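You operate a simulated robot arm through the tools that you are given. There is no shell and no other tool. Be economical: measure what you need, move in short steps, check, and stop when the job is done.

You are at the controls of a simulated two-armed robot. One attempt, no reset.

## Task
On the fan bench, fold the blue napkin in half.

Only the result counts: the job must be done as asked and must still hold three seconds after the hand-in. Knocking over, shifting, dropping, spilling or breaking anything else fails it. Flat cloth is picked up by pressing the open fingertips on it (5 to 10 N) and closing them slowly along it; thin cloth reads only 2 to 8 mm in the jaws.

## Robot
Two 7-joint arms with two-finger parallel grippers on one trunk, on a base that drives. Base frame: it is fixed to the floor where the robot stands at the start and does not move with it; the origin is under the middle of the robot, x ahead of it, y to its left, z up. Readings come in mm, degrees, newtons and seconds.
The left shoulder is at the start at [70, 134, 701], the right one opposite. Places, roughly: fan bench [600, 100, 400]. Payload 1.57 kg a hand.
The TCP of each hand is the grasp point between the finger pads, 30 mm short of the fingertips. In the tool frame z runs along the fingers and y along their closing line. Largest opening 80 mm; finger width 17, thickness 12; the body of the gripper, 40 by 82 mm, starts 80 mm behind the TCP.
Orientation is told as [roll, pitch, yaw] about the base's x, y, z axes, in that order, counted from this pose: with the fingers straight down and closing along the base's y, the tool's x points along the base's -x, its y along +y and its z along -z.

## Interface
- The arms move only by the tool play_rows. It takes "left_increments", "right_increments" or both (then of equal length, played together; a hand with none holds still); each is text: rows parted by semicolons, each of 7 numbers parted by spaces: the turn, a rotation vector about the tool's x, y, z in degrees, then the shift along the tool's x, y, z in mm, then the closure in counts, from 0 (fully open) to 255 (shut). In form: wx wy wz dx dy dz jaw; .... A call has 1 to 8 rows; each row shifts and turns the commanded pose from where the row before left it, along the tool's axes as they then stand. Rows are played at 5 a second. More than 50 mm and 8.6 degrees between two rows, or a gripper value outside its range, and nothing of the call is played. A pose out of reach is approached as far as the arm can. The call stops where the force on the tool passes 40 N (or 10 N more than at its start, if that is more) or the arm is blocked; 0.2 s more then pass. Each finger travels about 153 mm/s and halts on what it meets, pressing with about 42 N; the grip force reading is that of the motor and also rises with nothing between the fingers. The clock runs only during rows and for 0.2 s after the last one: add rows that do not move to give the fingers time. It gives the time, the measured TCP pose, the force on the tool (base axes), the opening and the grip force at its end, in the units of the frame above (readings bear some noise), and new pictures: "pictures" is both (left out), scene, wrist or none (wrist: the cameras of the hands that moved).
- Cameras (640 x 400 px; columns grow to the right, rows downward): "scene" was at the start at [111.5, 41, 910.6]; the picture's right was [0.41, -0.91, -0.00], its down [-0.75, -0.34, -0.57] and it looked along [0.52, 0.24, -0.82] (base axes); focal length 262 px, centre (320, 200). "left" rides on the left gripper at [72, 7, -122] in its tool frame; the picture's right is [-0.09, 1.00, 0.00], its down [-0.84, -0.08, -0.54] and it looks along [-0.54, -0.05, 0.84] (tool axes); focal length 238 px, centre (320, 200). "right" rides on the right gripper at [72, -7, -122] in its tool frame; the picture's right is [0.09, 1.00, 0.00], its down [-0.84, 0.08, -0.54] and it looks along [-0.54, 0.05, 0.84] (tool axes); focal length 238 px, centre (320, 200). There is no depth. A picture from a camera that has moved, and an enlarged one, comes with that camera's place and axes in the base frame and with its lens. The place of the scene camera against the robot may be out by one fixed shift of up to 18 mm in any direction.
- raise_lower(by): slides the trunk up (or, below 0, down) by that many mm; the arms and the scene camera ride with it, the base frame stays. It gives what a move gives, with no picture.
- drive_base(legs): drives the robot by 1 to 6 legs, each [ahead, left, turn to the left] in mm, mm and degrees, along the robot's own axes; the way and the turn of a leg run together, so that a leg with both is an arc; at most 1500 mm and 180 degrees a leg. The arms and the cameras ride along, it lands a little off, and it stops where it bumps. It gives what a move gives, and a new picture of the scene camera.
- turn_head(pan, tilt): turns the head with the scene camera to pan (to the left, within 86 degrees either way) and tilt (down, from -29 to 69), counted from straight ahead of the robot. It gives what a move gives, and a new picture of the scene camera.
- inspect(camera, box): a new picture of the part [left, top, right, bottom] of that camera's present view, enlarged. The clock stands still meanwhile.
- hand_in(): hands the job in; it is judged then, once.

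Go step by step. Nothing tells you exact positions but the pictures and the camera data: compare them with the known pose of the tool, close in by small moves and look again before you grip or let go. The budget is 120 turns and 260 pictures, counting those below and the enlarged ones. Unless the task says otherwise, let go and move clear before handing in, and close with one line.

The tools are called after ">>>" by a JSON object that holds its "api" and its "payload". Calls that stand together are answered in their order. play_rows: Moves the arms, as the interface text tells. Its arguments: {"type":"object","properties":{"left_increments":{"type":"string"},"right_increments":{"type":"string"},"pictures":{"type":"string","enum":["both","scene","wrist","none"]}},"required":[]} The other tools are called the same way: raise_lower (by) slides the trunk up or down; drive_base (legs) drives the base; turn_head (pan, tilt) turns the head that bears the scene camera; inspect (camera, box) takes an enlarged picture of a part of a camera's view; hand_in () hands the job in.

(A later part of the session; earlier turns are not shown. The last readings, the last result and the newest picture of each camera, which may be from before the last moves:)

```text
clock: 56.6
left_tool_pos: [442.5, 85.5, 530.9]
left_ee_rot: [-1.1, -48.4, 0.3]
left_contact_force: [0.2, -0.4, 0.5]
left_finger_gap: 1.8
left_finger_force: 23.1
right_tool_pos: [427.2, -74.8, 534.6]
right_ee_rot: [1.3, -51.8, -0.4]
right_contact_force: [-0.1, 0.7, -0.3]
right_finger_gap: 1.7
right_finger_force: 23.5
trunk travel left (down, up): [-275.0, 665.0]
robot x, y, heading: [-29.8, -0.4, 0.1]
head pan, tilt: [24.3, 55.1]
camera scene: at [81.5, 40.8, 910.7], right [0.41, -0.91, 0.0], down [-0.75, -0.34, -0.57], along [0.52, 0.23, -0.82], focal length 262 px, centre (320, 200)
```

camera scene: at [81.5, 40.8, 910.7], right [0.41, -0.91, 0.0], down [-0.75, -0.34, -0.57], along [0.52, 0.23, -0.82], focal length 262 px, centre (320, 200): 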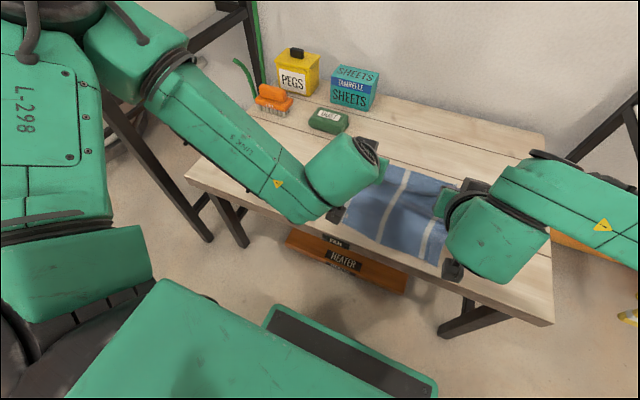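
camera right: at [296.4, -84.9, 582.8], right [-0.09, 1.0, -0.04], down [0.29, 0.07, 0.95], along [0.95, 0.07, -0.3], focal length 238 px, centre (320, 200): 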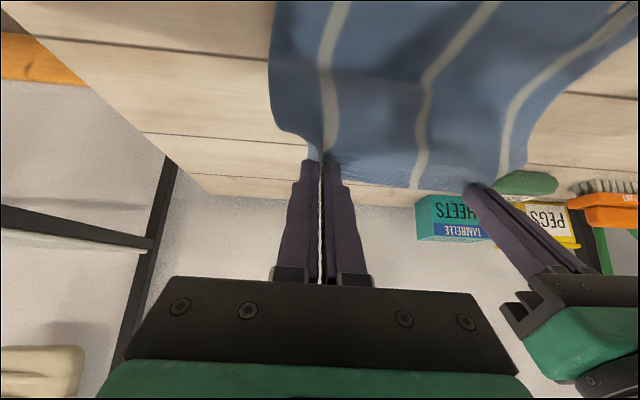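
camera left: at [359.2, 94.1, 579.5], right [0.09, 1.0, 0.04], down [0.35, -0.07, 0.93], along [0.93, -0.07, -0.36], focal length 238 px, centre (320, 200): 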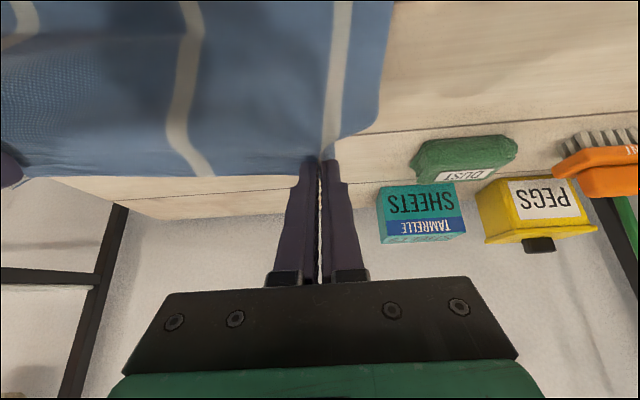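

That works. Second cycle follows.

>>> {"api": "play_rows", "payload": {"left_increments": "0 -4 0 -4.4 0 8.6 255;0 -4 0 -4.4 0 8.6 255;0 -4 0 -4.4 0 8.6 255;0 0 0 0 0 0 255", "right_increments": "0 -4 0 -3.7 0 8.9 255;0 -4 0 -3.7 0 8.9 255;0 -4 0 -3.7 0 8.9 255;0 0 0 0 0 0 255", "pictures": "none"}}

>>> {"api": "drive_base", "payload": {"legs": [[-35, 0, 0]]}}

>>> {"api": "play_rows", "payload": {"left_increments": "0 -4 0 -1.9 0 9 255;0 -4 0 -1.9 0 9 255;0 -4 0 -1.9 0 9 255;0 0 0 0 0 0 255", "right_increments": "0 -4 0 -1.2 0 9.2 255;0 -4 0 -1.2 0 9.2 255;0 -4 0 -1.2 0 9.2 255;0 0 0 0 0 0 255", "pictures": "both"}}

```text
clock: 57.6
left_tool_pos: [470.6, 84.1, 525.3]
left_ee_rot: [-1.6, -60.5, 0.8]
left_contact_force: [0.5, -0.7, -0.1]
left_finger_gap: 1.6
left_finger_force: 23.9
right_tool_pos: [454.8, -73.2, 528.6]
right_ee_rot: [1.9, -63.8, -1.1]
right_contact_force: [-0.2, -0.2, -0.6]
right_finger_gap: 1.5
right_finger_force: 24.0
trunk travel left (down, up): [-275.0, 665.0]
robot x, y, heading: [-29.1, -1.2, 0.2]
head pan, tilt: [24.3, 55.1]
```

```text
clock: 58.5
left_tool_pos: [435.2, 85.2, 525.4]
left_ee_rot: [-1.6, -60.3, 0.8]
left_contact_force: [-0.1, 1.2, -0.7]
left_finger_gap: 1.6
left_finger_force: 23.0
right_tool_pos: [421.0, -73.8, 529.6]
right_ee_rot: [1.9, -63.8, -1.0]
right_contact_force: [0.5, -0.3, -1.0]
right_finger_gap: 2.0
right_finger_force: 24.1
trunk travel left (down, up): [-275.0, 665.0]
robot x, y, heading: [-63.8, 0.8, -0.3]
head pan, tilt: [24.3, 55.1]
camera scene: at [46.9, 40.9, 910.7], right [0.41, -0.91, 0.0], down [-0.75, -0.34, -0.57], along [0.52, 0.23, -0.82], focal length 262 px, centre (320, 200)
```

scene: 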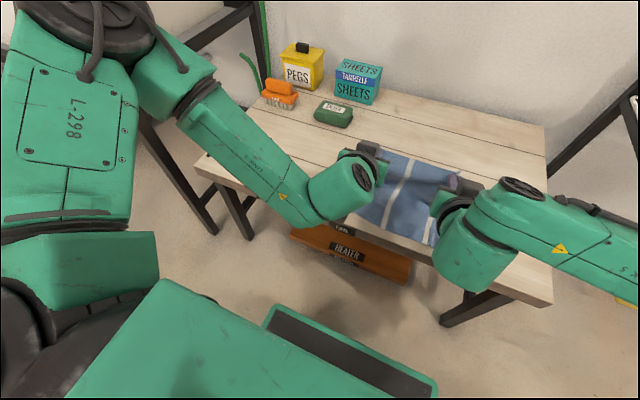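

```text
clock: 59.5
left_tool_pos: [461.9, 90.8, 525.3]
left_ee_rot: [-2.9, -72.4, 1.9]
left_contact_force: [0.2, -6.7, -0.2]
left_finger_gap: 1.8
left_finger_force: 23.4
left hand out of reach, approached as far as the arm can: row 3
right_tool_pos: [448.0, -73.4, 522.8]
right_ee_rot: [3.5, -75.9, -2.7]
right_contact_force: [0.3, 6.7, -1.0]
right_finger_gap: 1.9
right_finger_force: 23.6
trunk travel left (down, up): [-275.0, 665.0]
robot x, y, heading: [-67.2, 2.0, -0.2]
head pan, tilt: [24.3, 55.1]
camera scene: at [47.4, 40.8, 910.6], right [0.41, -0.91, 0.0], down [-0.75, -0.34, -0.57], along [0.52, 0.23, -0.82], focal length 262 px, centre (320, 200)
camera right: at [312.2, -81.0, 481.2], right [-0.04, 1.0, -0.07], down [-0.32, 0.06, 0.94], along [0.95, 0.06, 0.32], focal length 238 px, centre (320, 200)
camera left: at [325.6, 100.0, 493.7], right [0.04, 1.0, 0.07], down [-0.26, -0.06, 0.96], along [0.96, -0.06, 0.26], focal length 238 px, centre (320, 200)
```

scene: 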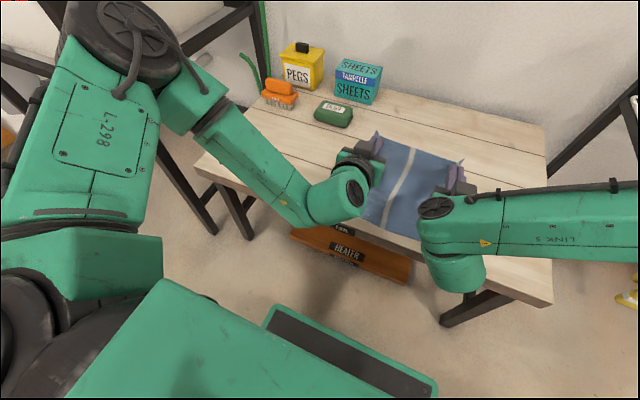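
right: 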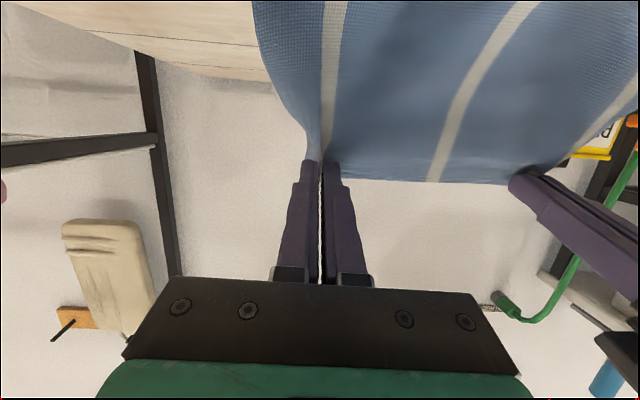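
left: 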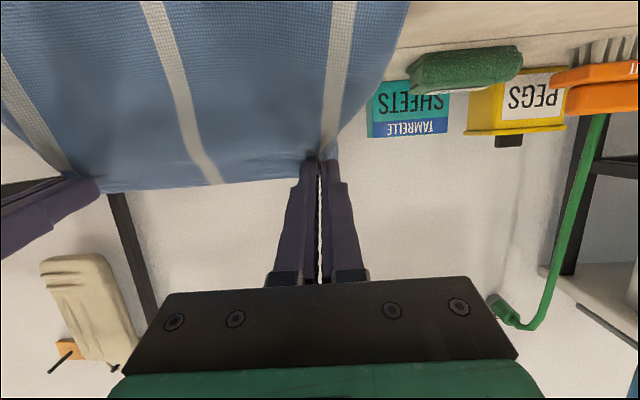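

Now the flap hangs nearly straight from the grips. I carry it back past the crease by driving.

>>> {"api": "drive_base", "payload": {"legs": [[-48, 0, 0]]}}

>>> {"api": "play_rows", "payload": {"left_increments": "0 0 0 7 0 2 255;0 0 0 7 0 2 255;0 0 0 0 0 0 255", "right_increments": "0 0 0 7 1.5 1.8 255;0 0 0 7 1.5 1.8 255;0 0 0 0 0 0 255", "pictures": "wrist"}}

>>> {"api": "inspect", "payload": {"camera": "scene", "box": [310, 110, 510, 235]}}

```text
clock: 60.4
left_tool_pos: [414.0, 92.3, 524.7]
left_ee_rot: [-2.8, -72.4, 1.8]
left_contact_force: [-1.5, -8.6, -0.1]
left_finger_gap: 1.6
left_finger_force: 23.3
right_tool_pos: [399.2, -73.8, 521.9]
right_ee_rot: [3.5, -75.9, -2.8]
right_contact_force: [0.1, 8.3, 0.3]
right_finger_gap: 1.6
right_finger_force: 23.6
trunk travel left (down, up): [-275.0, 665.0]
robot x, y, heading: [-112.5, -0.8, -0.2]
head pan, tilt: [24.3, 55.1]
camera scene: at [-0.6, 40.8, 910.7], right [0.41, -0.91, 0.0], down [-0.75, -0.34, -0.57], along [0.52, 0.23, -0.82], focal length 262 px, centre (320, 200)
```

scene: 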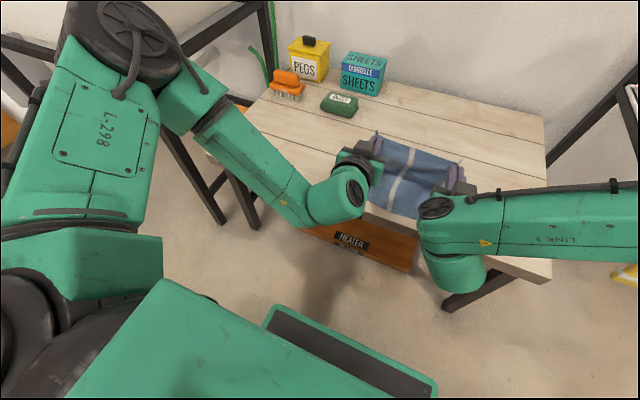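

```text
clock: 61.2
left_tool_pos: [412.7, 96.7, 516.5]
left_ee_rot: [-3.0, -72.3, 1.9]
left_contact_force: [-0.9, -11.1, 0.2]
left_finger_gap: 1.7
left_finger_force: 23.4
left hand out of reach, approached as far as the arm can: row 1, 2
right_tool_pos: [399.4, -68.9, 508.1]
right_ee_rot: [3.5, -75.8, -2.6]
right_contact_force: [0.8, 11.1, 0.0]
right_finger_gap: 1.8
right_finger_force: 23.3
trunk travel left (down, up): [-275.0, 665.0]
robot x, y, heading: [-108.9, -1.2, -0.3]
head pan, tilt: [24.3, 55.1]
camera right: at [264.3, -77.3, 467.0], right [-0.04, 1.0, -0.07], down [-0.32, 0.06, 0.95], along [0.95, 0.06, 0.32], focal length 238 px, centre (320, 200)
camera left: at [276.3, 106.4, 485.5], right [0.05, 1.0, 0.07], down [-0.26, -0.06, 0.96], along [0.96, -0.06, 0.26], focal length 238 px, centre (320, 200)
```

right: 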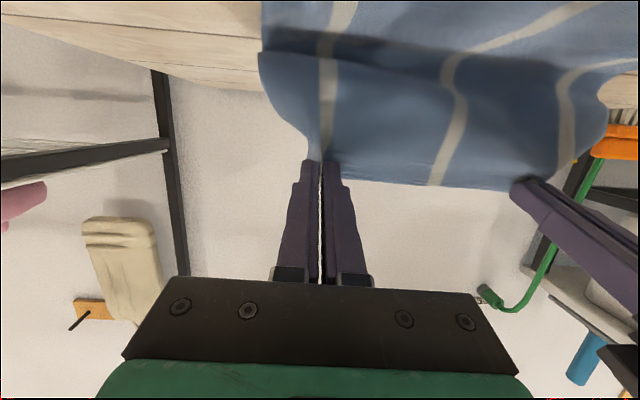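
left: 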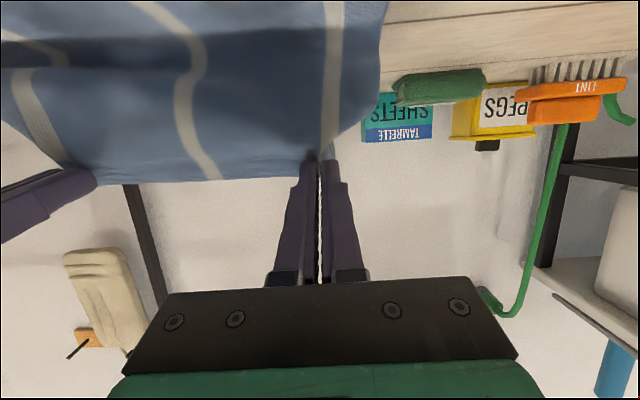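

```text
3.20 times, centred on (410, 172) of scene
camera zoom: at [-0.2, 40.8, 910.6], right [0.41, -0.91, 0.0], down [-0.75, -0.34, -0.57], along [0.52, 0.23, -0.82], focal length 838 px, centre (32, 288)
```

zoom: 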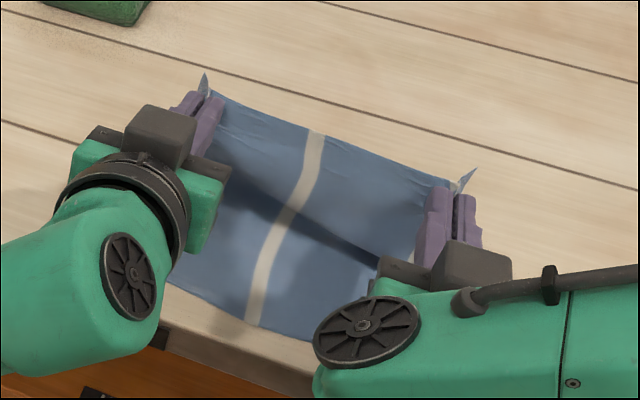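

This looks right: the crease is at x≈446 and the flap stands up from it. I bring it down using the trunk for height and the base for travel.

>>> {"api": "play_rows", "payload": {"right_increments": "0 0 0 0 3 0 255;0 0 0 0 2 0 255;0 0 0 0 0 0 255", "pictures": "none"}}

>>> {"api": "drive_base", "payload": {"legs": [[-22, 0, 0]]}}

>>> {"api": "raise_lower", "payload": {"by": -22}}

>>> {"api": "drive_base", "payload": {"legs": [[-20, 0, 0]]}}

>>> {"api": "inspect", "payload": {"camera": "scene", "box": [310, 110, 510, 235]}}

>>> {"api": "inspect", "payload": {"camera": "right", "box": [0, 0, 640, 400]}}

```text
clock: 62.0
left_tool_pos: [412.2, 98.8, 516.0]
left_ee_rot: [-2.9, -72.2, 1.8]
left_contact_force: [-0.4, -5.5, 0.1]
left_finger_gap: 1.7
left_finger_force: 23.5
right_tool_pos: [398.5, -65.1, 507.7]
right_ee_rot: [3.4, -75.7, -2.7]
right_contact_force: [-0.1, 5.7, 0.4]
right_finger_gap: 1.8
right_finger_force: 23.7
trunk travel left (down, up): [-275.0, 665.0]
robot x, y, heading: [-112.9, -2.7, -0.0]
head pan, tilt: [24.3, 55.1]
```

```text
clock: 62.8
left_tool_pos: [391.5, 97.7, 516.7]
left_ee_rot: [-2.9, -72.4, 1.8]
left_contact_force: [-0.7, -4.3, 0.3]
left_finger_gap: 1.5
left_finger_force: 23.3
right_tool_pos: [378.4, -64.8, 508.4]
right_ee_rot: [3.5, -75.9, -2.7]
right_contact_force: [-0.7, 4.5, 0.1]
right_finger_gap: 1.9
right_finger_force: 23.7
trunk travel left (down, up): [-275.0, 665.0]
robot x, y, heading: [-136.3, -1.0, -0.3]
head pan, tilt: [24.3, 55.1]
camera scene: at [-22.4, 40.8, 910.7], right [0.41, -0.91, 0.0], down [-0.75, -0.34, -0.57], along [0.52, 0.23, -0.82], focal length 262 px, centre (320, 200)
```

scene: 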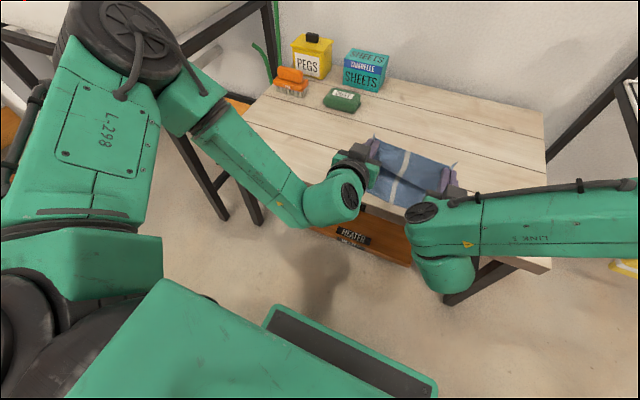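

```text
clock: 63.5
left_tool_pos: [390.2, 98.5, 494.9]
left_ee_rot: [-2.9, -72.3, 1.8]
left_contact_force: [0.1, -3.3, 0.4]
left_finger_gap: 1.6
left_finger_force: 23.7
right_tool_pos: [377.6, -65.4, 486.3]
right_ee_rot: [3.4, -75.8, -2.7]
right_contact_force: [0.5, 4.3, -0.5]
right_finger_gap: 1.8
right_finger_force: 23.6
trunk travel left (down, up): [-253.0, 687.0]
robot x, y, heading: [-132.8, -1.1, 0.1]
head pan, tilt: [24.3, 55.1]
```

```text
clock: 64.2
left_tool_pos: [369.9, 97.2, 494.8]
left_ee_rot: [-2.9, -72.3, 1.8]
left_contact_force: [-0.2, -4.3, 0.0]
left_finger_gap: 1.8
left_finger_force: 23.6
right_tool_pos: [359.1, -66.1, 486.3]
right_ee_rot: [3.6, -75.8, -2.7]
right_contact_force: [0.5, 4.2, 0.7]
right_finger_gap: 2.0
right_finger_force: 24.0
trunk travel left (down, up): [-253.0, 687.0]
robot x, y, heading: [-153.7, 1.0, 0.1]
head pan, tilt: [24.3, 55.1]
camera scene: at [-41.9, 40.9, 888.7], right [0.41, -0.91, 0.0], down [-0.75, -0.34, -0.57], along [0.52, 0.23, -0.82], focal length 262 px, centre (320, 200)
```

scene: 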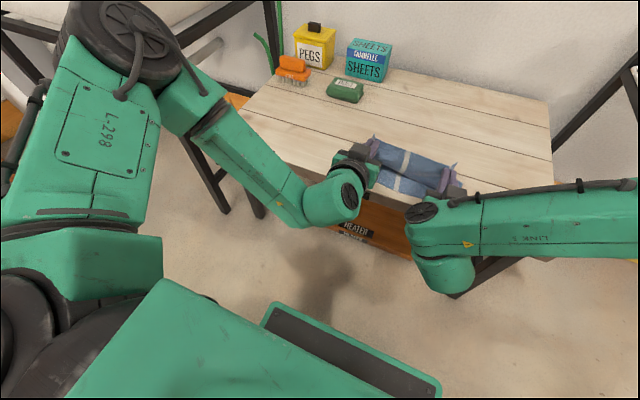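

```text
3.20 times, centred on (410, 172) of scene
camera zoom: at [-41.9, 40.9, 888.7], right [0.41, -0.91, 0.0], down [-0.75, -0.34, -0.57], along [0.52, 0.23, -0.82], focal length 838 px, centre (32, 288)
```

zoom: 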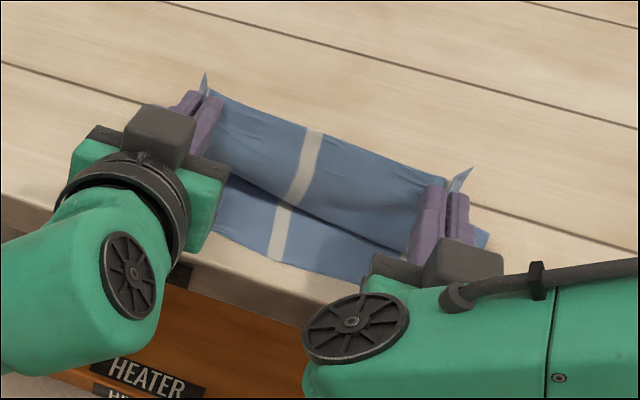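

```text
1.00 times, centred on (320, 200) of right
camera zoom: at [222.6, -73.3, 445.2], right [-0.03, 1.0, -0.07], down [-0.32, 0.06, 0.95], along [0.95, 0.06, 0.32], focal length 238 px, centre (320, 200)
```

zoom: 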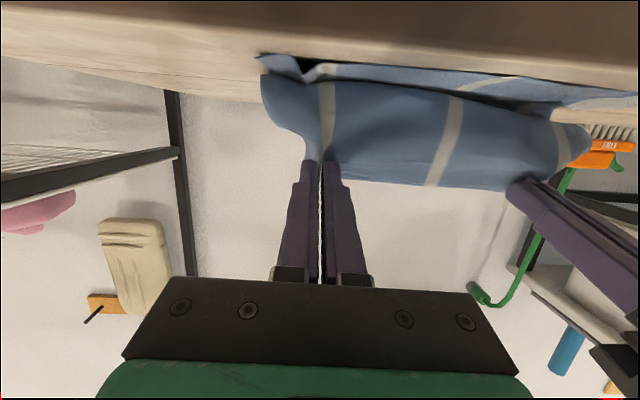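

The flap is past the crease and leaning towards the robot. I go a bit lower and further back before letting go.

>>> {"api": "raise_lower", "payload": {"by": -12}}

>>> {"api": "drive_base", "payload": {"legs": [[-14, 0, 0]]}}

>>> {"api": "raise_lower", "payload": {"by": -14}}

>>> {"api": "inspect", "payload": {"camera": "scene", "box": [310, 90, 510, 215]}}

>>> {"api": "inspect", "payload": {"camera": "left", "box": [0, 0, 640, 400]}}

```text
clock: 64.8
left_tool_pos: [370.9, 98.1, 483.0]
left_ee_rot: [-3.0, -72.3, 1.8]
left_contact_force: [0.0, -3.5, 0.0]
left_finger_gap: 1.6
left_finger_force: 23.3
right_tool_pos: [357.9, -64.8, 474.7]
right_ee_rot: [3.4, -75.7, -2.7]
right_contact_force: [0.3, 3.9, 0.5]
right_finger_gap: 1.8
right_finger_force: 23.1
trunk travel left (down, up): [-241.0, 699.0]
robot x, y, heading: [-154.3, -4.0, -0.0]
head pan, tilt: [24.3, 55.1]
```

```text
clock: 65.6
left_tool_pos: [357.3, 98.4, 483.4]
left_ee_rot: [-2.9, -72.2, 1.8]
left_contact_force: [0.1, -4.0, -0.2]
left_finger_gap: 1.7
left_finger_force: 23.6
right_tool_pos: [343.1, -63.8, 474.4]
right_ee_rot: [3.5, -75.8, -2.6]
right_contact_force: [0.3, 3.8, -0.2]
right_finger_gap: 1.9
right_finger_force: 23.2
trunk travel left (down, up): [-241.0, 699.0]
robot x, y, heading: [-167.3, 1.1, 0.2]
head pan, tilt: [24.3, 55.1]
camera scene: at [-56.1, 40.9, 876.7], right [0.41, -0.91, 0.0], down [-0.75, -0.34, -0.57], along [0.52, 0.23, -0.82], focal length 262 px, centre (320, 200)
```

scene: 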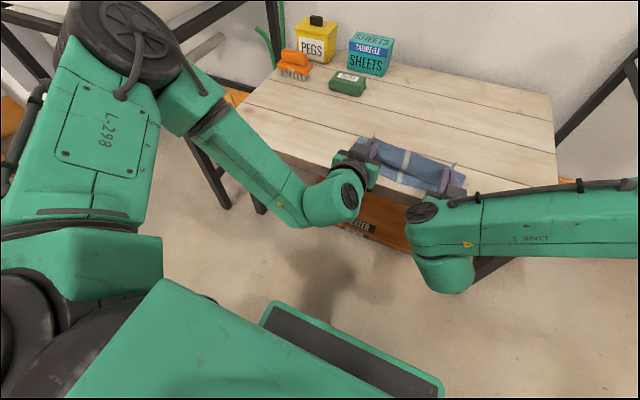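

```text
clock: 66.2
left_tool_pos: [357.6, 98.7, 469.6]
left_ee_rot: [-3.0, -72.3, 1.8]
left_contact_force: [0.3, -3.0, -0.4]
left_finger_gap: 1.8
left_finger_force: 23.7
right_tool_pos: [343.0, -64.4, 459.6]
right_ee_rot: [3.6, -75.8, -2.6]
right_contact_force: [0.1, 3.7, -0.5]
right_finger_gap: 1.6
right_finger_force: 23.7
trunk travel left (down, up): [-227.0, 713.0]
robot x, y, heading: [-164.9, 0.0, -0.2]
head pan, tilt: [24.3, 55.1]
```

```text
3.20 times, centred on (410, 152) of scene
camera zoom: at [-56.1, 40.9, 862.6], right [0.41, -0.91, 0.0], down [-0.75, -0.34, -0.57], along [0.52, 0.23, -0.82], focal length 838 px, centre (32, 352)
```

zoom: 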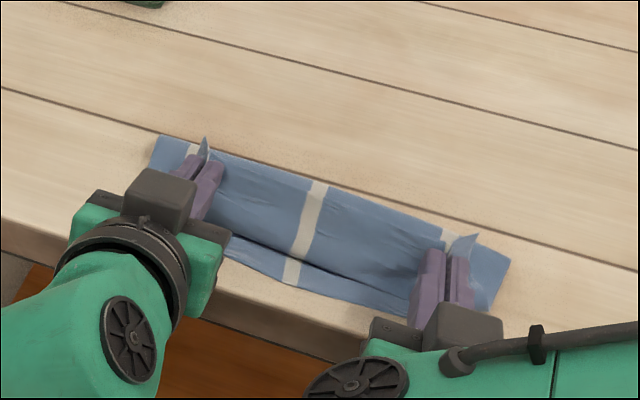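

```text
1.00 times, centred on (320, 200) of left
camera zoom: at [220.7, 106.5, 437.7], right [0.05, 1.0, 0.07], down [-0.26, -0.06, 0.96], along [0.96, -0.06, 0.26], focal length 238 px, centre (320, 200)
```

zoom: 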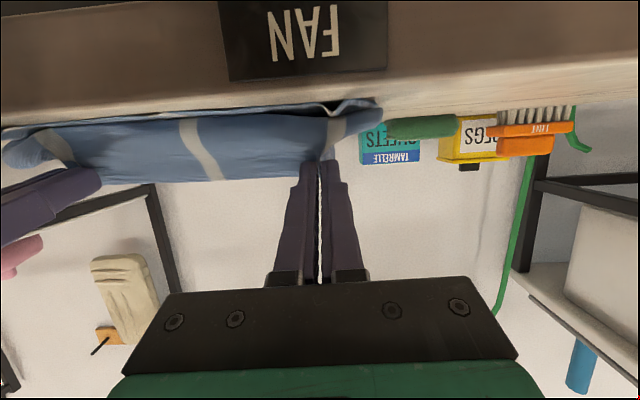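

The crease crept about 14 mm nearer. I go back up a little, so the flap is taut with the crease on the middle line, and release from there.

>>> {"api": "raise_lower", "payload": {"by": 20}}

>>> {"api": "drive_base", "payload": {"legs": [[22, 0, 0]]}}

>>> {"api": "raise_lower", "payload": {"by": 8}}

>>> {"api": "inspect", "payload": {"camera": "scene", "box": [310, 100, 510, 225]}}

```text
clock: 66.9
left_tool_pos: [357.9, 97.6, 489.9]
left_ee_rot: [-3.0, -72.2, 1.8]
left_contact_force: [0.0, -3.7, -0.3]
left_finger_gap: 1.7
left_finger_force: 23.7
right_tool_pos: [343.8, -64.3, 480.1]
right_ee_rot: [3.4, -75.6, -2.7]
right_contact_force: [0.3, 3.6, 0.3]
right_finger_gap: 1.6
right_finger_force: 23.5
trunk travel left (down, up): [-247.0, 693.0]
robot x, y, heading: [-169.2, 1.6, -0.1]
head pan, tilt: [24.3, 55.1]
```

```text
clock: 67.7
left_tool_pos: [379.7, 98.0, 489.2]
left_ee_rot: [-3.0, -72.2, 1.8]
left_contact_force: [0.5, -3.9, 0.4]
left_finger_gap: 1.6
left_finger_force: 23.9
right_tool_pos: [366.6, -64.9, 480.8]
right_ee_rot: [3.5, -75.7, -2.7]
right_contact_force: [0.8, 3.9, -0.7]
right_finger_gap: 1.7
right_finger_force: 23.5
trunk travel left (down, up): [-247.0, 693.0]
robot x, y, heading: [-146.8, 2.1, -0.2]
head pan, tilt: [24.3, 55.1]
camera scene: at [-33.1, 40.9, 882.6], right [0.41, -0.91, 0.0], down [-0.75, -0.34, -0.57], along [0.52, 0.23, -0.82], focal length 262 px, centre (320, 200)
```

scene: 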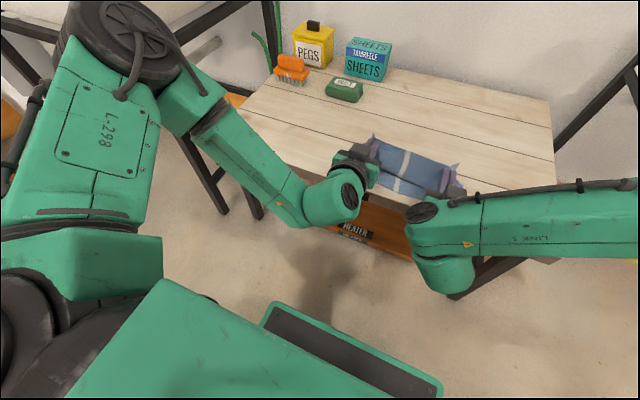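

```text
clock: 68.3
left_tool_pos: [377.8, 97.1, 496.7]
left_ee_rot: [-2.9, -72.3, 1.8]
left_contact_force: [-0.8, -3.5, 0.0]
left_finger_gap: 1.9
left_finger_force: 23.4
right_tool_pos: [366.1, -65.9, 487.1]
right_ee_rot: [3.5, -75.7, -2.7]
right_contact_force: [-0.3, 3.0, 0.8]
right_finger_gap: 1.9
right_finger_force: 24.0
trunk travel left (down, up): [-255.0, 685.0]
robot x, y, heading: [-145.2, -0.1, -0.5]
head pan, tilt: [24.3, 55.1]
```

```text
3.20 times, centred on (410, 162) of scene
camera zoom: at [-33.2, 40.9, 890.7], right [0.41, -0.91, 0.0], down [-0.75, -0.34, -0.57], along [0.52, 0.23, -0.82], focal length 838 px, centre (32, 320)
```

zoom: 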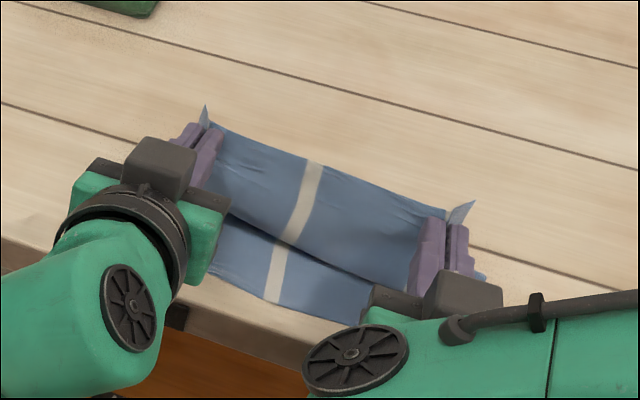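

The flap is taut again, so I release it here and look.

>>> {"api": "play_rows", "payload": {"left_increments": "0 0 0 0 0 0 180;0 0 0 0 0 0 130;0 0 0 0 0 0 130;0 0 0 0 0 0 130", "right_increments": "0 0 0 0 0 0 180;0 0 0 0 0 0 130;0 0 0 0 0 0 130;0 0 0 0 0 0 130"}}

>>> {"api": "inspect", "payload": {"camera": "scene", "box": [310, 100, 510, 225]}}

```text
clock: 69.3
left_tool_pos: [378.8, 97.8, 497.1]
left_ee_rot: [-2.9, -72.2, 1.7]
left_contact_force: [-0.6, 0.9, 0.1]
left_finger_gap: 39.6
left_finger_force: 0.0
right_tool_pos: [367.2, -64.9, 488.6]
right_ee_rot: [3.4, -75.8, -2.7]
right_contact_force: [0.8, 0.4, 0.5]
right_finger_gap: 39.0
right_finger_force: 0.0
trunk travel left (down, up): [-255.0, 685.0]
robot x, y, heading: [-141.3, 2.3, -0.1]
head pan, tilt: [24.3, 55.1]
camera scene: at [-33.4, 40.9, 890.6], right [0.41, -0.91, 0.0], down [-0.75, -0.34, -0.57], along [0.52, 0.23, -0.82], focal length 262 px, centre (320, 200)
camera right: at [230.9, -73.2, 447.0], right [-0.03, 1.0, -0.07], down [-0.32, 0.06, 0.95], along [0.95, 0.06, 0.32], focal length 238 px, centre (320, 200)
camera left: at [243.3, 106.6, 465.6], right [0.05, 1.0, 0.07], down [-0.26, -0.06, 0.96], along [0.96, -0.06, 0.26], focal length 238 px, centre (320, 200)
```

scene: 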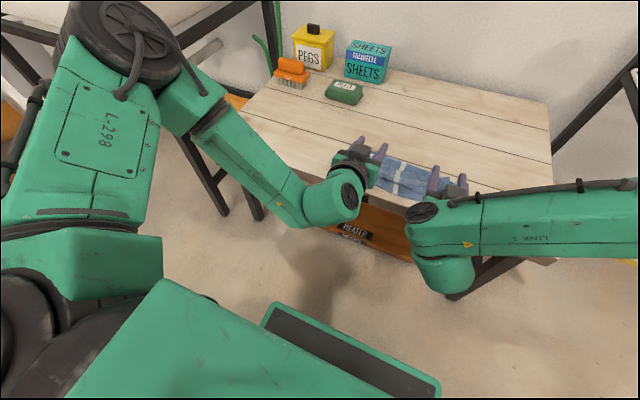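
right: 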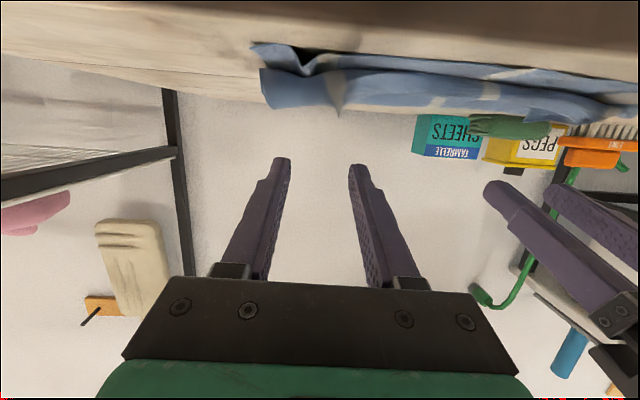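
left: 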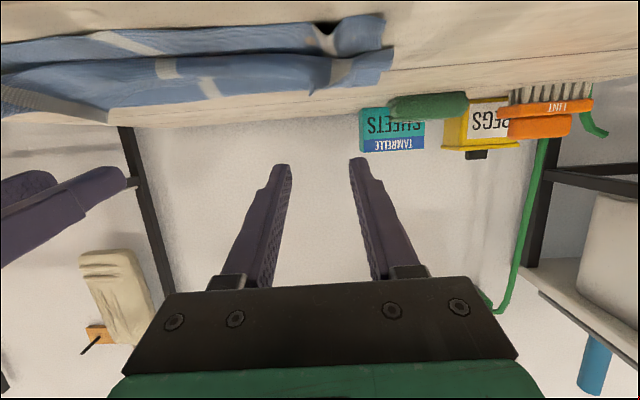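

```text
3.20 times, centred on (410, 162) of scene
camera zoom: at [-33.4, 40.9, 890.6], right [0.41, -0.91, 0.0], down [-0.75, -0.34, -0.57], along [0.52, 0.23, -0.82], focal length 838 px, centre (32, 320)
```

zoom: 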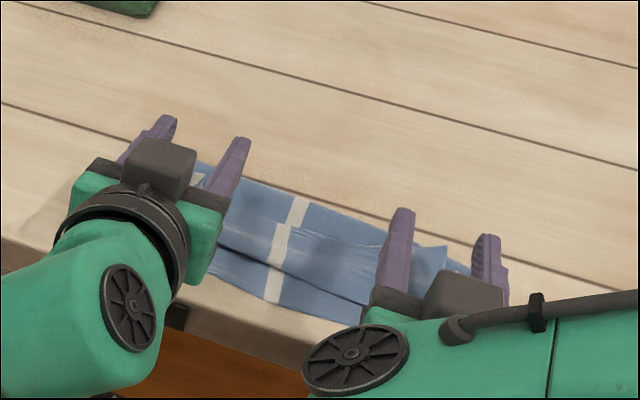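

The cloth came down. I clear the hands up and back for a full view.

>>> {"api": "raise_lower", "payload": {"by": 80}}

>>> {"api": "play_rows", "payload": {"left_increments": "0 5 0 0 20 -30 130;0 5 0 0 20 -30 130;0 5 0 0 20 -30 130;0 5 0 0 20 -20 130", "right_increments": "0 5 0 0 -20 -30 130;0 5 0 0 -20 -30 130;0 5 0 0 -20 -30 130;0 5 0 0 -20 -20 130", "pictures": "both"}}

```text
clock: 70.4
left_tool_pos: [377.9, 97.2, 577.4]
left_ee_rot: [-3.0, -72.1, 1.9]
left_contact_force: [0.5, -0.8, -0.3]
left_finger_gap: 39.3
left_finger_force: 0.1
right_tool_pos: [366.0, -64.6, 568.7]
right_ee_rot: [3.4, -75.7, -2.7]
right_contact_force: [0.4, -1.4, -0.1]
right_finger_gap: 39.3
right_finger_force: 0.0
trunk travel left (down, up): [-335.0, 605.0]
robot x, y, heading: [-147.9, 0.6, 0.0]
head pan, tilt: [24.3, 55.1]
```

```text
clock: 71.4
left_tool_pos: [324.4, 179.0, 607.6]
left_ee_rot: [-1.8, -52.3, 0.6]
left_contact_force: [-0.3, 0.8, -0.7]
left_finger_gap: 39.0
left_finger_force: 0.0
left hand out of reach, approached as far as the arm can: row 3, 4
right_tool_pos: [274.2, -140.1, 605.2]
right_ee_rot: [1.4, -55.7, -0.5]
right_contact_force: [0.8, -0.1, 0.2]
right_finger_gap: 39.0
right_finger_force: 0.1
right hand out of reach, approached as far as the arm can: row 4
trunk travel left (down, up): [-335.0, 605.0]
robot x, y, heading: [-149.1, -0.2, 0.0]
head pan, tilt: [24.3, 55.1]
camera scene: at [-34.8, 42.6, 970.7], right [0.41, -0.91, 0.0], down [-0.75, -0.34, -0.57], along [0.52, 0.23, -0.82], focal length 262 px, centre (320, 200)
camera right: at [133.9, -149.3, 613.4], right [-0.06, 1.0, -0.06], down [0.02, 0.06, 1.0], along [1.0, 0.06, -0.03], focal length 238 px, centre (320, 200)
camera left: at [186.4, 188.5, 626.0], right [0.07, 1.0, 0.05], down [0.08, -0.06, 0.99], along [0.99, -0.07, -0.09], focal length 238 px, centre (320, 200)
```

scene: 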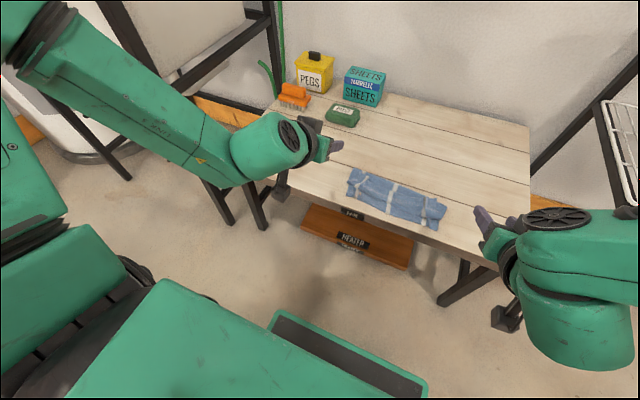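
right: 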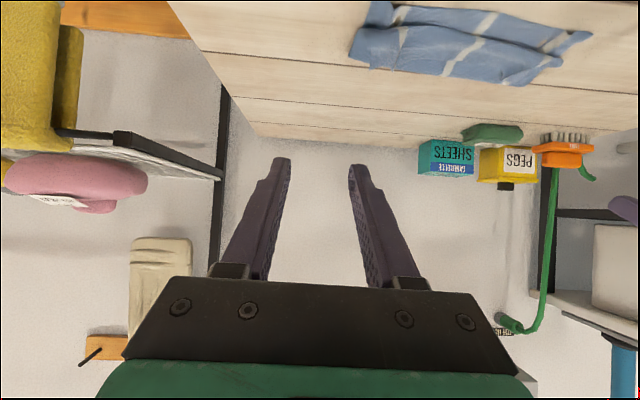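
left: 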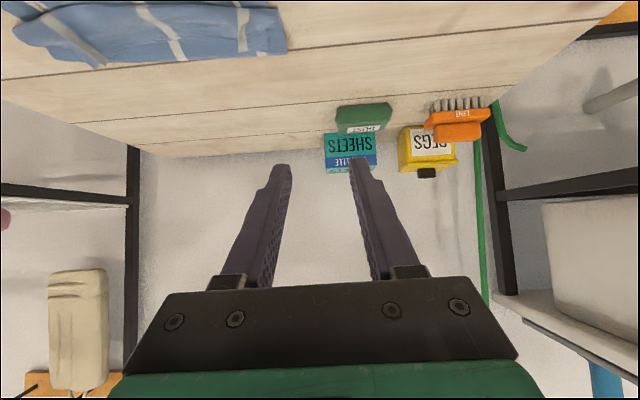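

>>> {"api": "inspect", "payload": {"camera": "scene", "box": [332, 157, 460, 237]}}

>>> {"api": "inspect", "payload": {"camera": "right", "box": [330, 0, 610, 175]}}

>>> {"api": "turn_head", "payload": {"pan": 0, "tilt": 45}}

```text
5.00 times, centred on (396, 197) of scene
camera zoom: at [-34.8, 42.6, 970.7], right [0.41, -0.91, 0.0], down [-0.75, -0.34, -0.57], along [0.52, 0.23, -0.82], focal length 1309 px, centre (-60, 215)
```

zoom: 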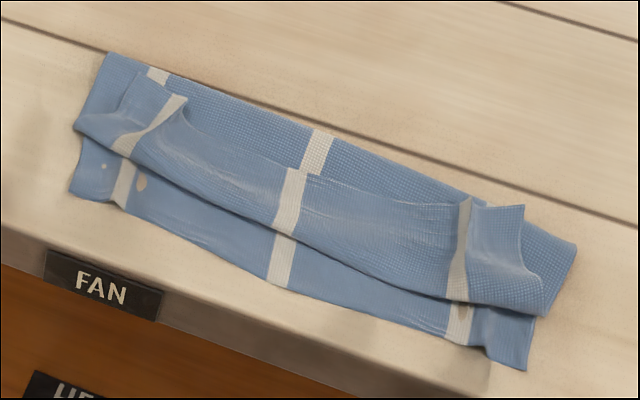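

```text
2.29 times, centred on (470, 88) of right
camera zoom: at [133.9, -149.3, 613.4], right [-0.06, 1.0, -0.06], down [0.02, 0.06, 1.0], along [1.0, 0.06, -0.03], focal length 545 px, centre (-23, 457)
```

zoom: 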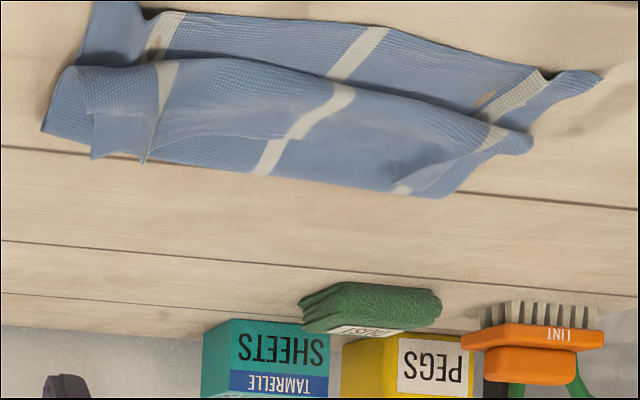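

```text
clock: 72.3
left_tool_pos: [325.8, 178.2, 608.0]
left_ee_rot: [-1.5, -52.3, 0.2]
left_contact_force: [0.5, 0.3, 0.1]
left_finger_gap: 39.0
left_finger_force: 0.0
right_tool_pos: [277.3, -142.9, 604.5]
right_ee_rot: [1.5, -55.7, -0.7]
right_contact_force: [-0.8, 0.1, 0.6]
right_finger_gap: 39.2
right_finger_force: 0.1
trunk travel left (down, up): [-335.0, 605.0]
robot x, y, heading: [-145.7, 1.2, -0.2]
head pan, tilt: [0.0, 45.0]
camera scene: at [-17.7, 11.2, 984.2], right [0.0, -1.0, 0.0], down [-0.71, 0.0, -0.71], along [0.71, 0.0, -0.71], focal length 262 px, centre (320, 200)
```

scene: 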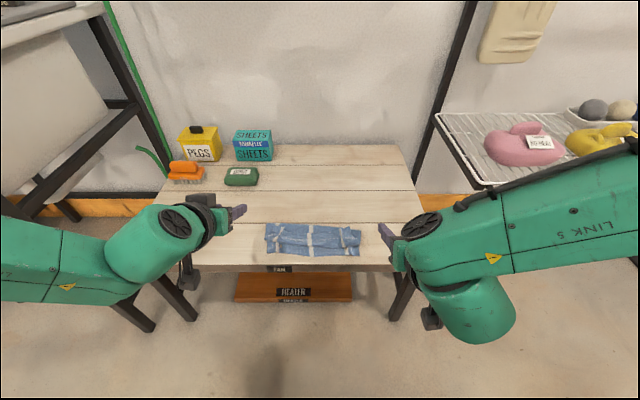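

The free edge folded back on top, so the flap is rolled. The remedy is to unroll it by the two standing tails, flatten, and refold with the fingers closing along x, so the cloth leaves the tips straight. First I drive back in and straighten the tools.

>>> {"api": "play_rows", "payload": {"left_increments": "0 7.2 0 0 0 0 130;0 7.2 0 0 0 0 130;0 7.2 0 0 0 0 130;0 7.2 0 0 0 0 130;0 7.2 0 0 0 0 130;0 0 0 0 0 0 130", "right_increments": "0 8 0 -15 0 0 130;0 8 0 -15 0 0 130;0 8 0 -15 0 0 130;0 8 0 0 0 0 130;0 8 0 0 0 0 130;0 0 0 0 0 0 130", "pictures": "none"}}

>>> {"api": "drive_base", "payload": {"legs": [[100, 0, 0]]}}

>>> {"api": "raise_lower", "payload": {"by": -60}}

>>> {"api": "inspect", "payload": {"camera": "scene", "box": [230, 180, 430, 305]}}

```text
clock: 73.7
left_tool_pos: [327.6, 175.9, 607.5]
left_ee_rot: [-1.0, -16.1, -0.8]
left_contact_force: [0.5, -0.2, 0.4]
left_finger_gap: 39.2
left_finger_force: 0.0
right_tool_pos: [306.0, -142.4, 639.5]
right_ee_rot: [1.1, -15.8, 0.5]
right_contact_force: [-0.6, 0.6, -0.1]
right_finger_gap: 39.1
right_finger_force: 0.1
trunk travel left (down, up): [-335.0, 605.0]
robot x, y, heading: [-145.3, 0.6, -0.1]
head pan, tilt: [0.0, 45.0]
```

```text
clock: 74.9
left_tool_pos: [428.7, 175.6, 607.3]
left_ee_rot: [-0.9, -16.2, -0.7]
left_contact_force: [-1.0, 0.9, 0.0]
left_finger_gap: 39.2
left_finger_force: 0.1
right_tool_pos: [407.5, -141.7, 640.2]
right_ee_rot: [0.9, -15.7, 0.5]
right_contact_force: [0.4, 0.4, 0.7]
right_finger_gap: 39.3
right_finger_force: 0.1
trunk travel left (down, up): [-335.0, 605.0]
robot x, y, heading: [-45.5, -3.4, -0.2]
head pan, tilt: [0.0, 45.0]
camera scene: at [85.0, 11.1, 984.1], right [0.0, -1.0, 0.0], down [-0.71, 0.0, -0.71], along [0.71, 0.0, -0.71], focal length 262 px, centre (320, 200)
```

scene: 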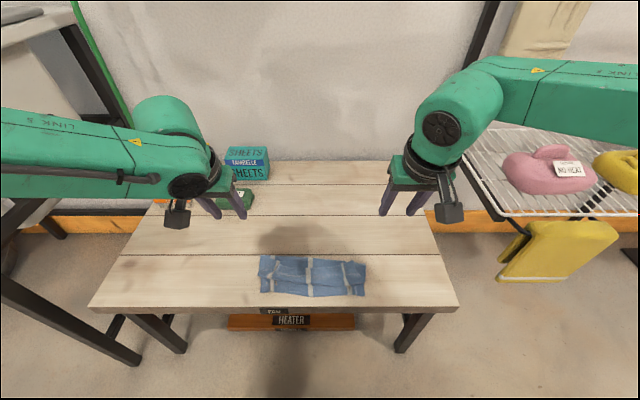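

```text
clock: 75.9
left_tool_pos: [428.4, 176.7, 547.3]
left_ee_rot: [-0.9, -16.3, -0.7]
left_contact_force: [-0.2, 0.6, 0.4]
left_finger_gap: 39.2
left_finger_force: 0.0
right_tool_pos: [406.7, -142.6, 579.6]
right_ee_rot: [1.0, -15.7, 0.5]
right_contact_force: [-0.1, 0.7, 0.3]
right_finger_gap: 39.1
right_finger_force: 0.0
trunk travel left (down, up): [-275.0, 665.0]
robot x, y, heading: [-42.4, 0.1, -0.3]
head pan, tilt: [0.0, 45.0]
```

```text
3.20 times, centred on (330, 242) of scene
camera zoom: at [83.9, 11.1, 924.3], right [0.0, -1.0, 0.0], down [-0.71, 0.0, -0.71], along [0.71, 0.0, -0.71], focal length 838 px, centre (288, 64)
```

zoom: 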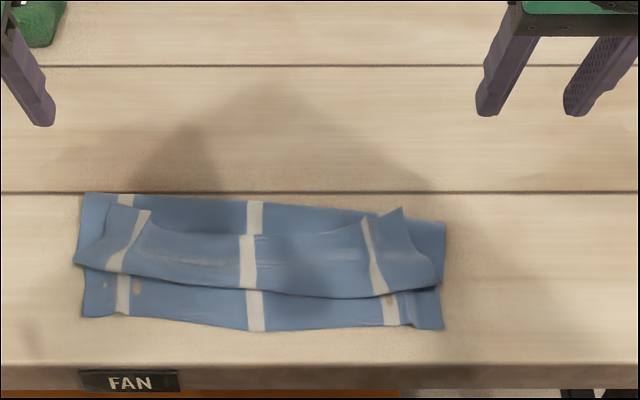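

The view from here is good; I zoom in on the two standing tails.

>>> {"api": "inspect", "payload": {"camera": "scene", "box": [250, 232, 300, 287]}}

>>> {"api": "inspect", "payload": {"camera": "scene", "box": [330, 232, 380, 287]}}

```text
7.27 times, centred on (275, 260) of scene
camera zoom: at [83.9, 11.1, 924.3], right [0.0, -1.0, 0.0], down [-0.71, 0.0, -0.71], along [0.71, 0.0, -0.71], focal length 1904 px, centre (647, -233)
```

zoom: 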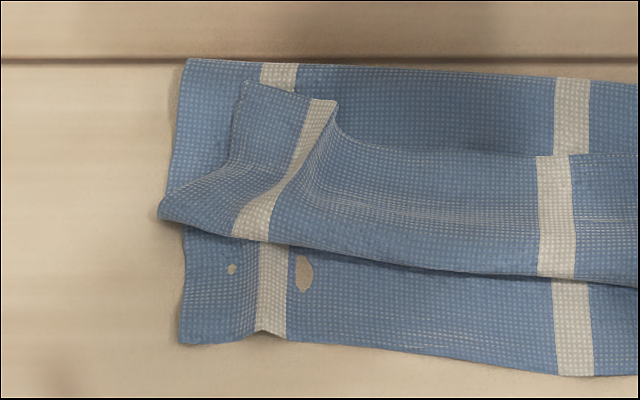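

```text
7.27 times, centred on (355, 260) of scene
camera zoom: at [83.9, 11.1, 924.3], right [0.0, -1.0, 0.0], down [-0.71, 0.0, -0.71], along [0.71, 0.0, -0.71], focal length 1904 px, centre (66, -233)
```

zoom: 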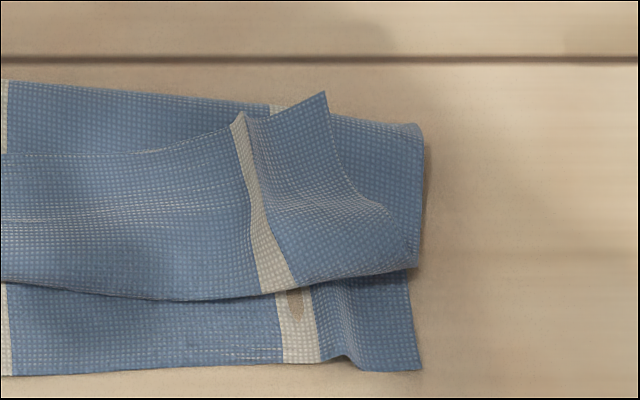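

The ridges stand at about left (415,92) and right (411,-58). I bring the open fingers over them to straddle each ridge, stopping about 10 mm above.

>>> {"api": "play_rows", "payload": {"left_increments": "0 0 0 0 -27.7 0 130;0 0 0 0 -27.7 0 130;0 0 0 0 -27.7 0 130;0 0 0 12 0 15.3 130;0 0 0 12 0 15.3 130;0 0 0 12 0 15.3 130;0 0 0 11 0 15.3 130;0 0 0 0 0 0 130", "right_increments": "0 0 0 0 27.7 0 130;0 0 0 0 27.7 0 130;0 0 0 0 27.7 0 130;0 0 0 10 0 24.5 130;0 0 0 10 0 24.5 130;0 0 0 10 0 24.5 130;0 0 0 9 0 24.5 130;0 0 0 0 0 0 130", "pictures": "wrist"}}

```text
clock: 77.7
left_tool_pos: [398.0, 93.8, 476.5]
left_ee_rot: [-0.8, -16.3, -0.7]
left_contact_force: [-0.2, -0.1, 0.2]
left_finger_gap: 39.4
left_finger_force: 0.0
right_tool_pos: [395.3, -58.2, 475.4]
right_ee_rot: [0.9, -15.9, 0.4]
right_contact_force: [0.4, -1.0, -0.1]
right_finger_gap: 39.2
right_finger_force: 0.1
trunk travel left (down, up): [-275.0, 665.0]
robot x, y, heading: [-39.5, 0.3, -0.3]
head pan, tilt: [0.0, 45.0]
camera right: at [293.5, -68.8, 572.0], right [-0.1, 0.99, -0.01], down [0.66, 0.07, 0.75], along [0.75, 0.07, -0.66], focal length 238 px, centre (320, 200)
camera left: at [297.9, 103.3, 573.5], right [0.11, 0.99, 0.01], down [0.65, -0.08, 0.76], along [0.75, -0.07, -0.65], focal length 238 px, centre (320, 200)
```

right: 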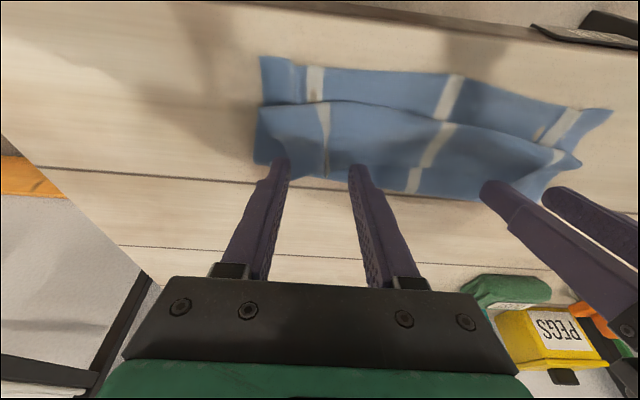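
left: 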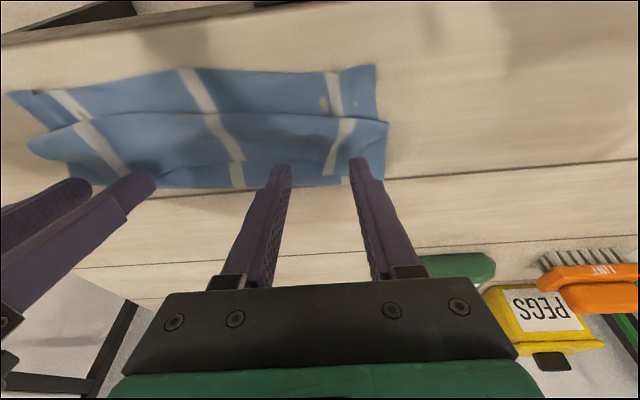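

>>> {"api": "inspect", "payload": {"camera": "right", "box": [220, 40, 460, 200]}}

>>> {"api": "inspect", "payload": {"camera": "left", "box": [200, 50, 440, 210]}}

```text
2.50 times, centred on (340, 120) of right
camera zoom: at [293.5, -68.8, 572.0], right [-0.1, 0.99, -0.01], down [0.66, 0.07, 0.75], along [0.75, 0.07, -0.66], focal length 596 px, centre (270, 400)
```

zoom: 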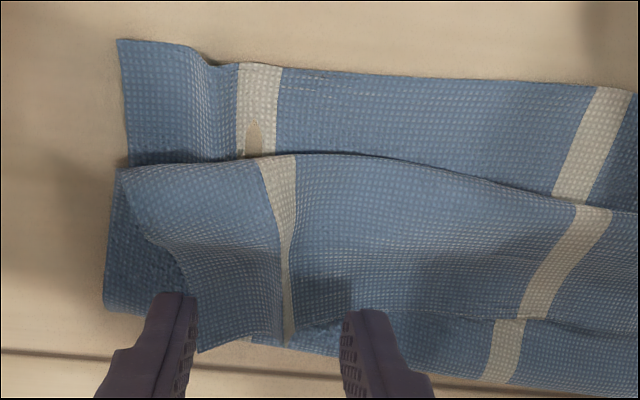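

```text
2.50 times, centred on (320, 130) of left
camera zoom: at [297.9, 103.3, 573.5], right [0.11, 0.99, 0.01], down [0.65, -0.08, 0.76], along [0.75, -0.07, -0.65], focal length 596 px, centre (320, 375)
```

zoom: 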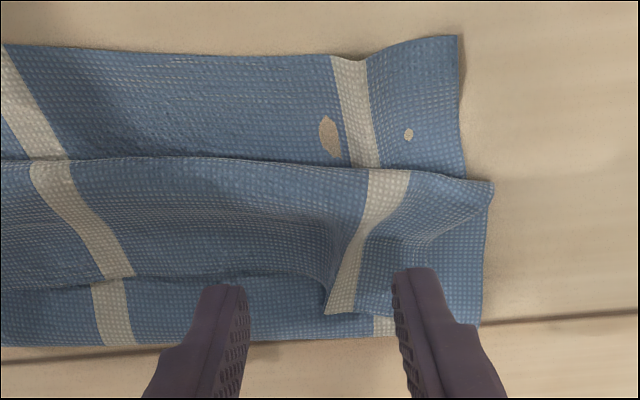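

Both ridges are nicely straddled. I lower onto them and close.

>>> {"api": "play_rows", "payload": {"left_increments": "0 0 0 1.4 0 4.8 130;0 0 0 1.4 0 4.8 130;0 0 0 1.2 0 4 130;0 0 0 0 0 0 150;0 0 0 0 0 0 175;0 0 0 0 0 0 200;0 0 0 0 0 0 225;0 0 0 0 0 0 255", "right_increments": "0 0 0 1.4 0 4.8 130;0 0 0 1.4 0 4.8 130;0 0 0 1.2 0 4 130;0 0 0 0 0 0 150;0 0 0 0 0 0 175;0 0 0 0 0 0 200;0 0 0 0 0 0 225;0 0 0 0 0 0 255", "pictures": "wrist"}}

```text
clock: 79.5
left_tool_pos: [399.9, 92.3, 462.3]
left_ee_rot: [-0.8, -16.3, -0.7]
left_contact_force: [-0.2, 0.4, 0.1]
left_finger_gap: 1.5
left_finger_force: 23.5
right_tool_pos: [394.7, -57.1, 462.2]
right_ee_rot: [0.9, -15.8, 0.4]
right_contact_force: [0.5, 0.2, -1.0]
right_finger_gap: 1.7
right_finger_force: 23.7
trunk travel left (down, up): [-275.0, 665.0]
robot x, y, heading: [-43.5, 2.0, 0.0]
head pan, tilt: [0.0, 45.0]
camera right: at [293.2, -67.0, 558.3], right [-0.1, 0.99, -0.01], down [0.66, 0.07, 0.75], along [0.75, 0.07, -0.66], focal length 238 px, centre (320, 200)
camera left: at [298.4, 103.0, 559.6], right [0.11, 0.99, 0.01], down [0.65, -0.08, 0.76], along [0.75, -0.07, -0.65], focal length 238 px, centre (320, 200)
```

right: 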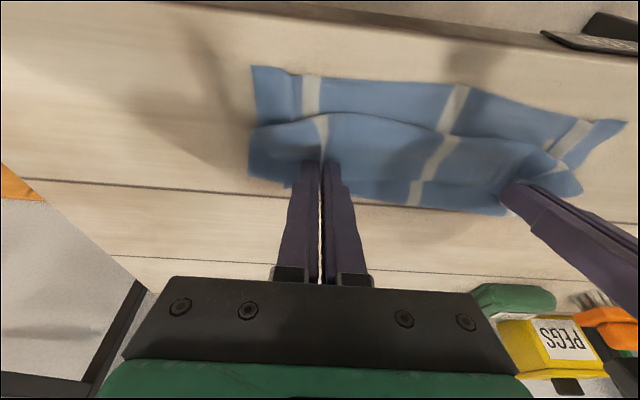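
left: 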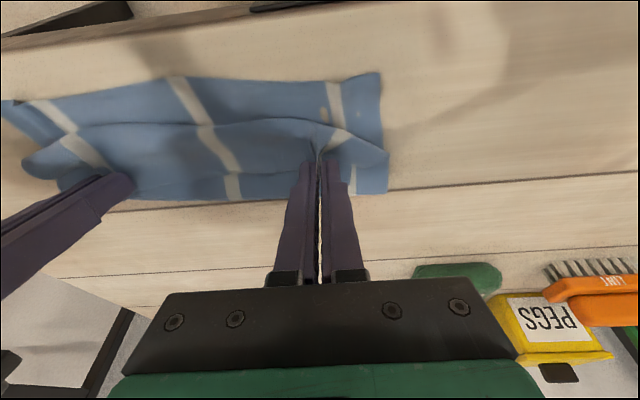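

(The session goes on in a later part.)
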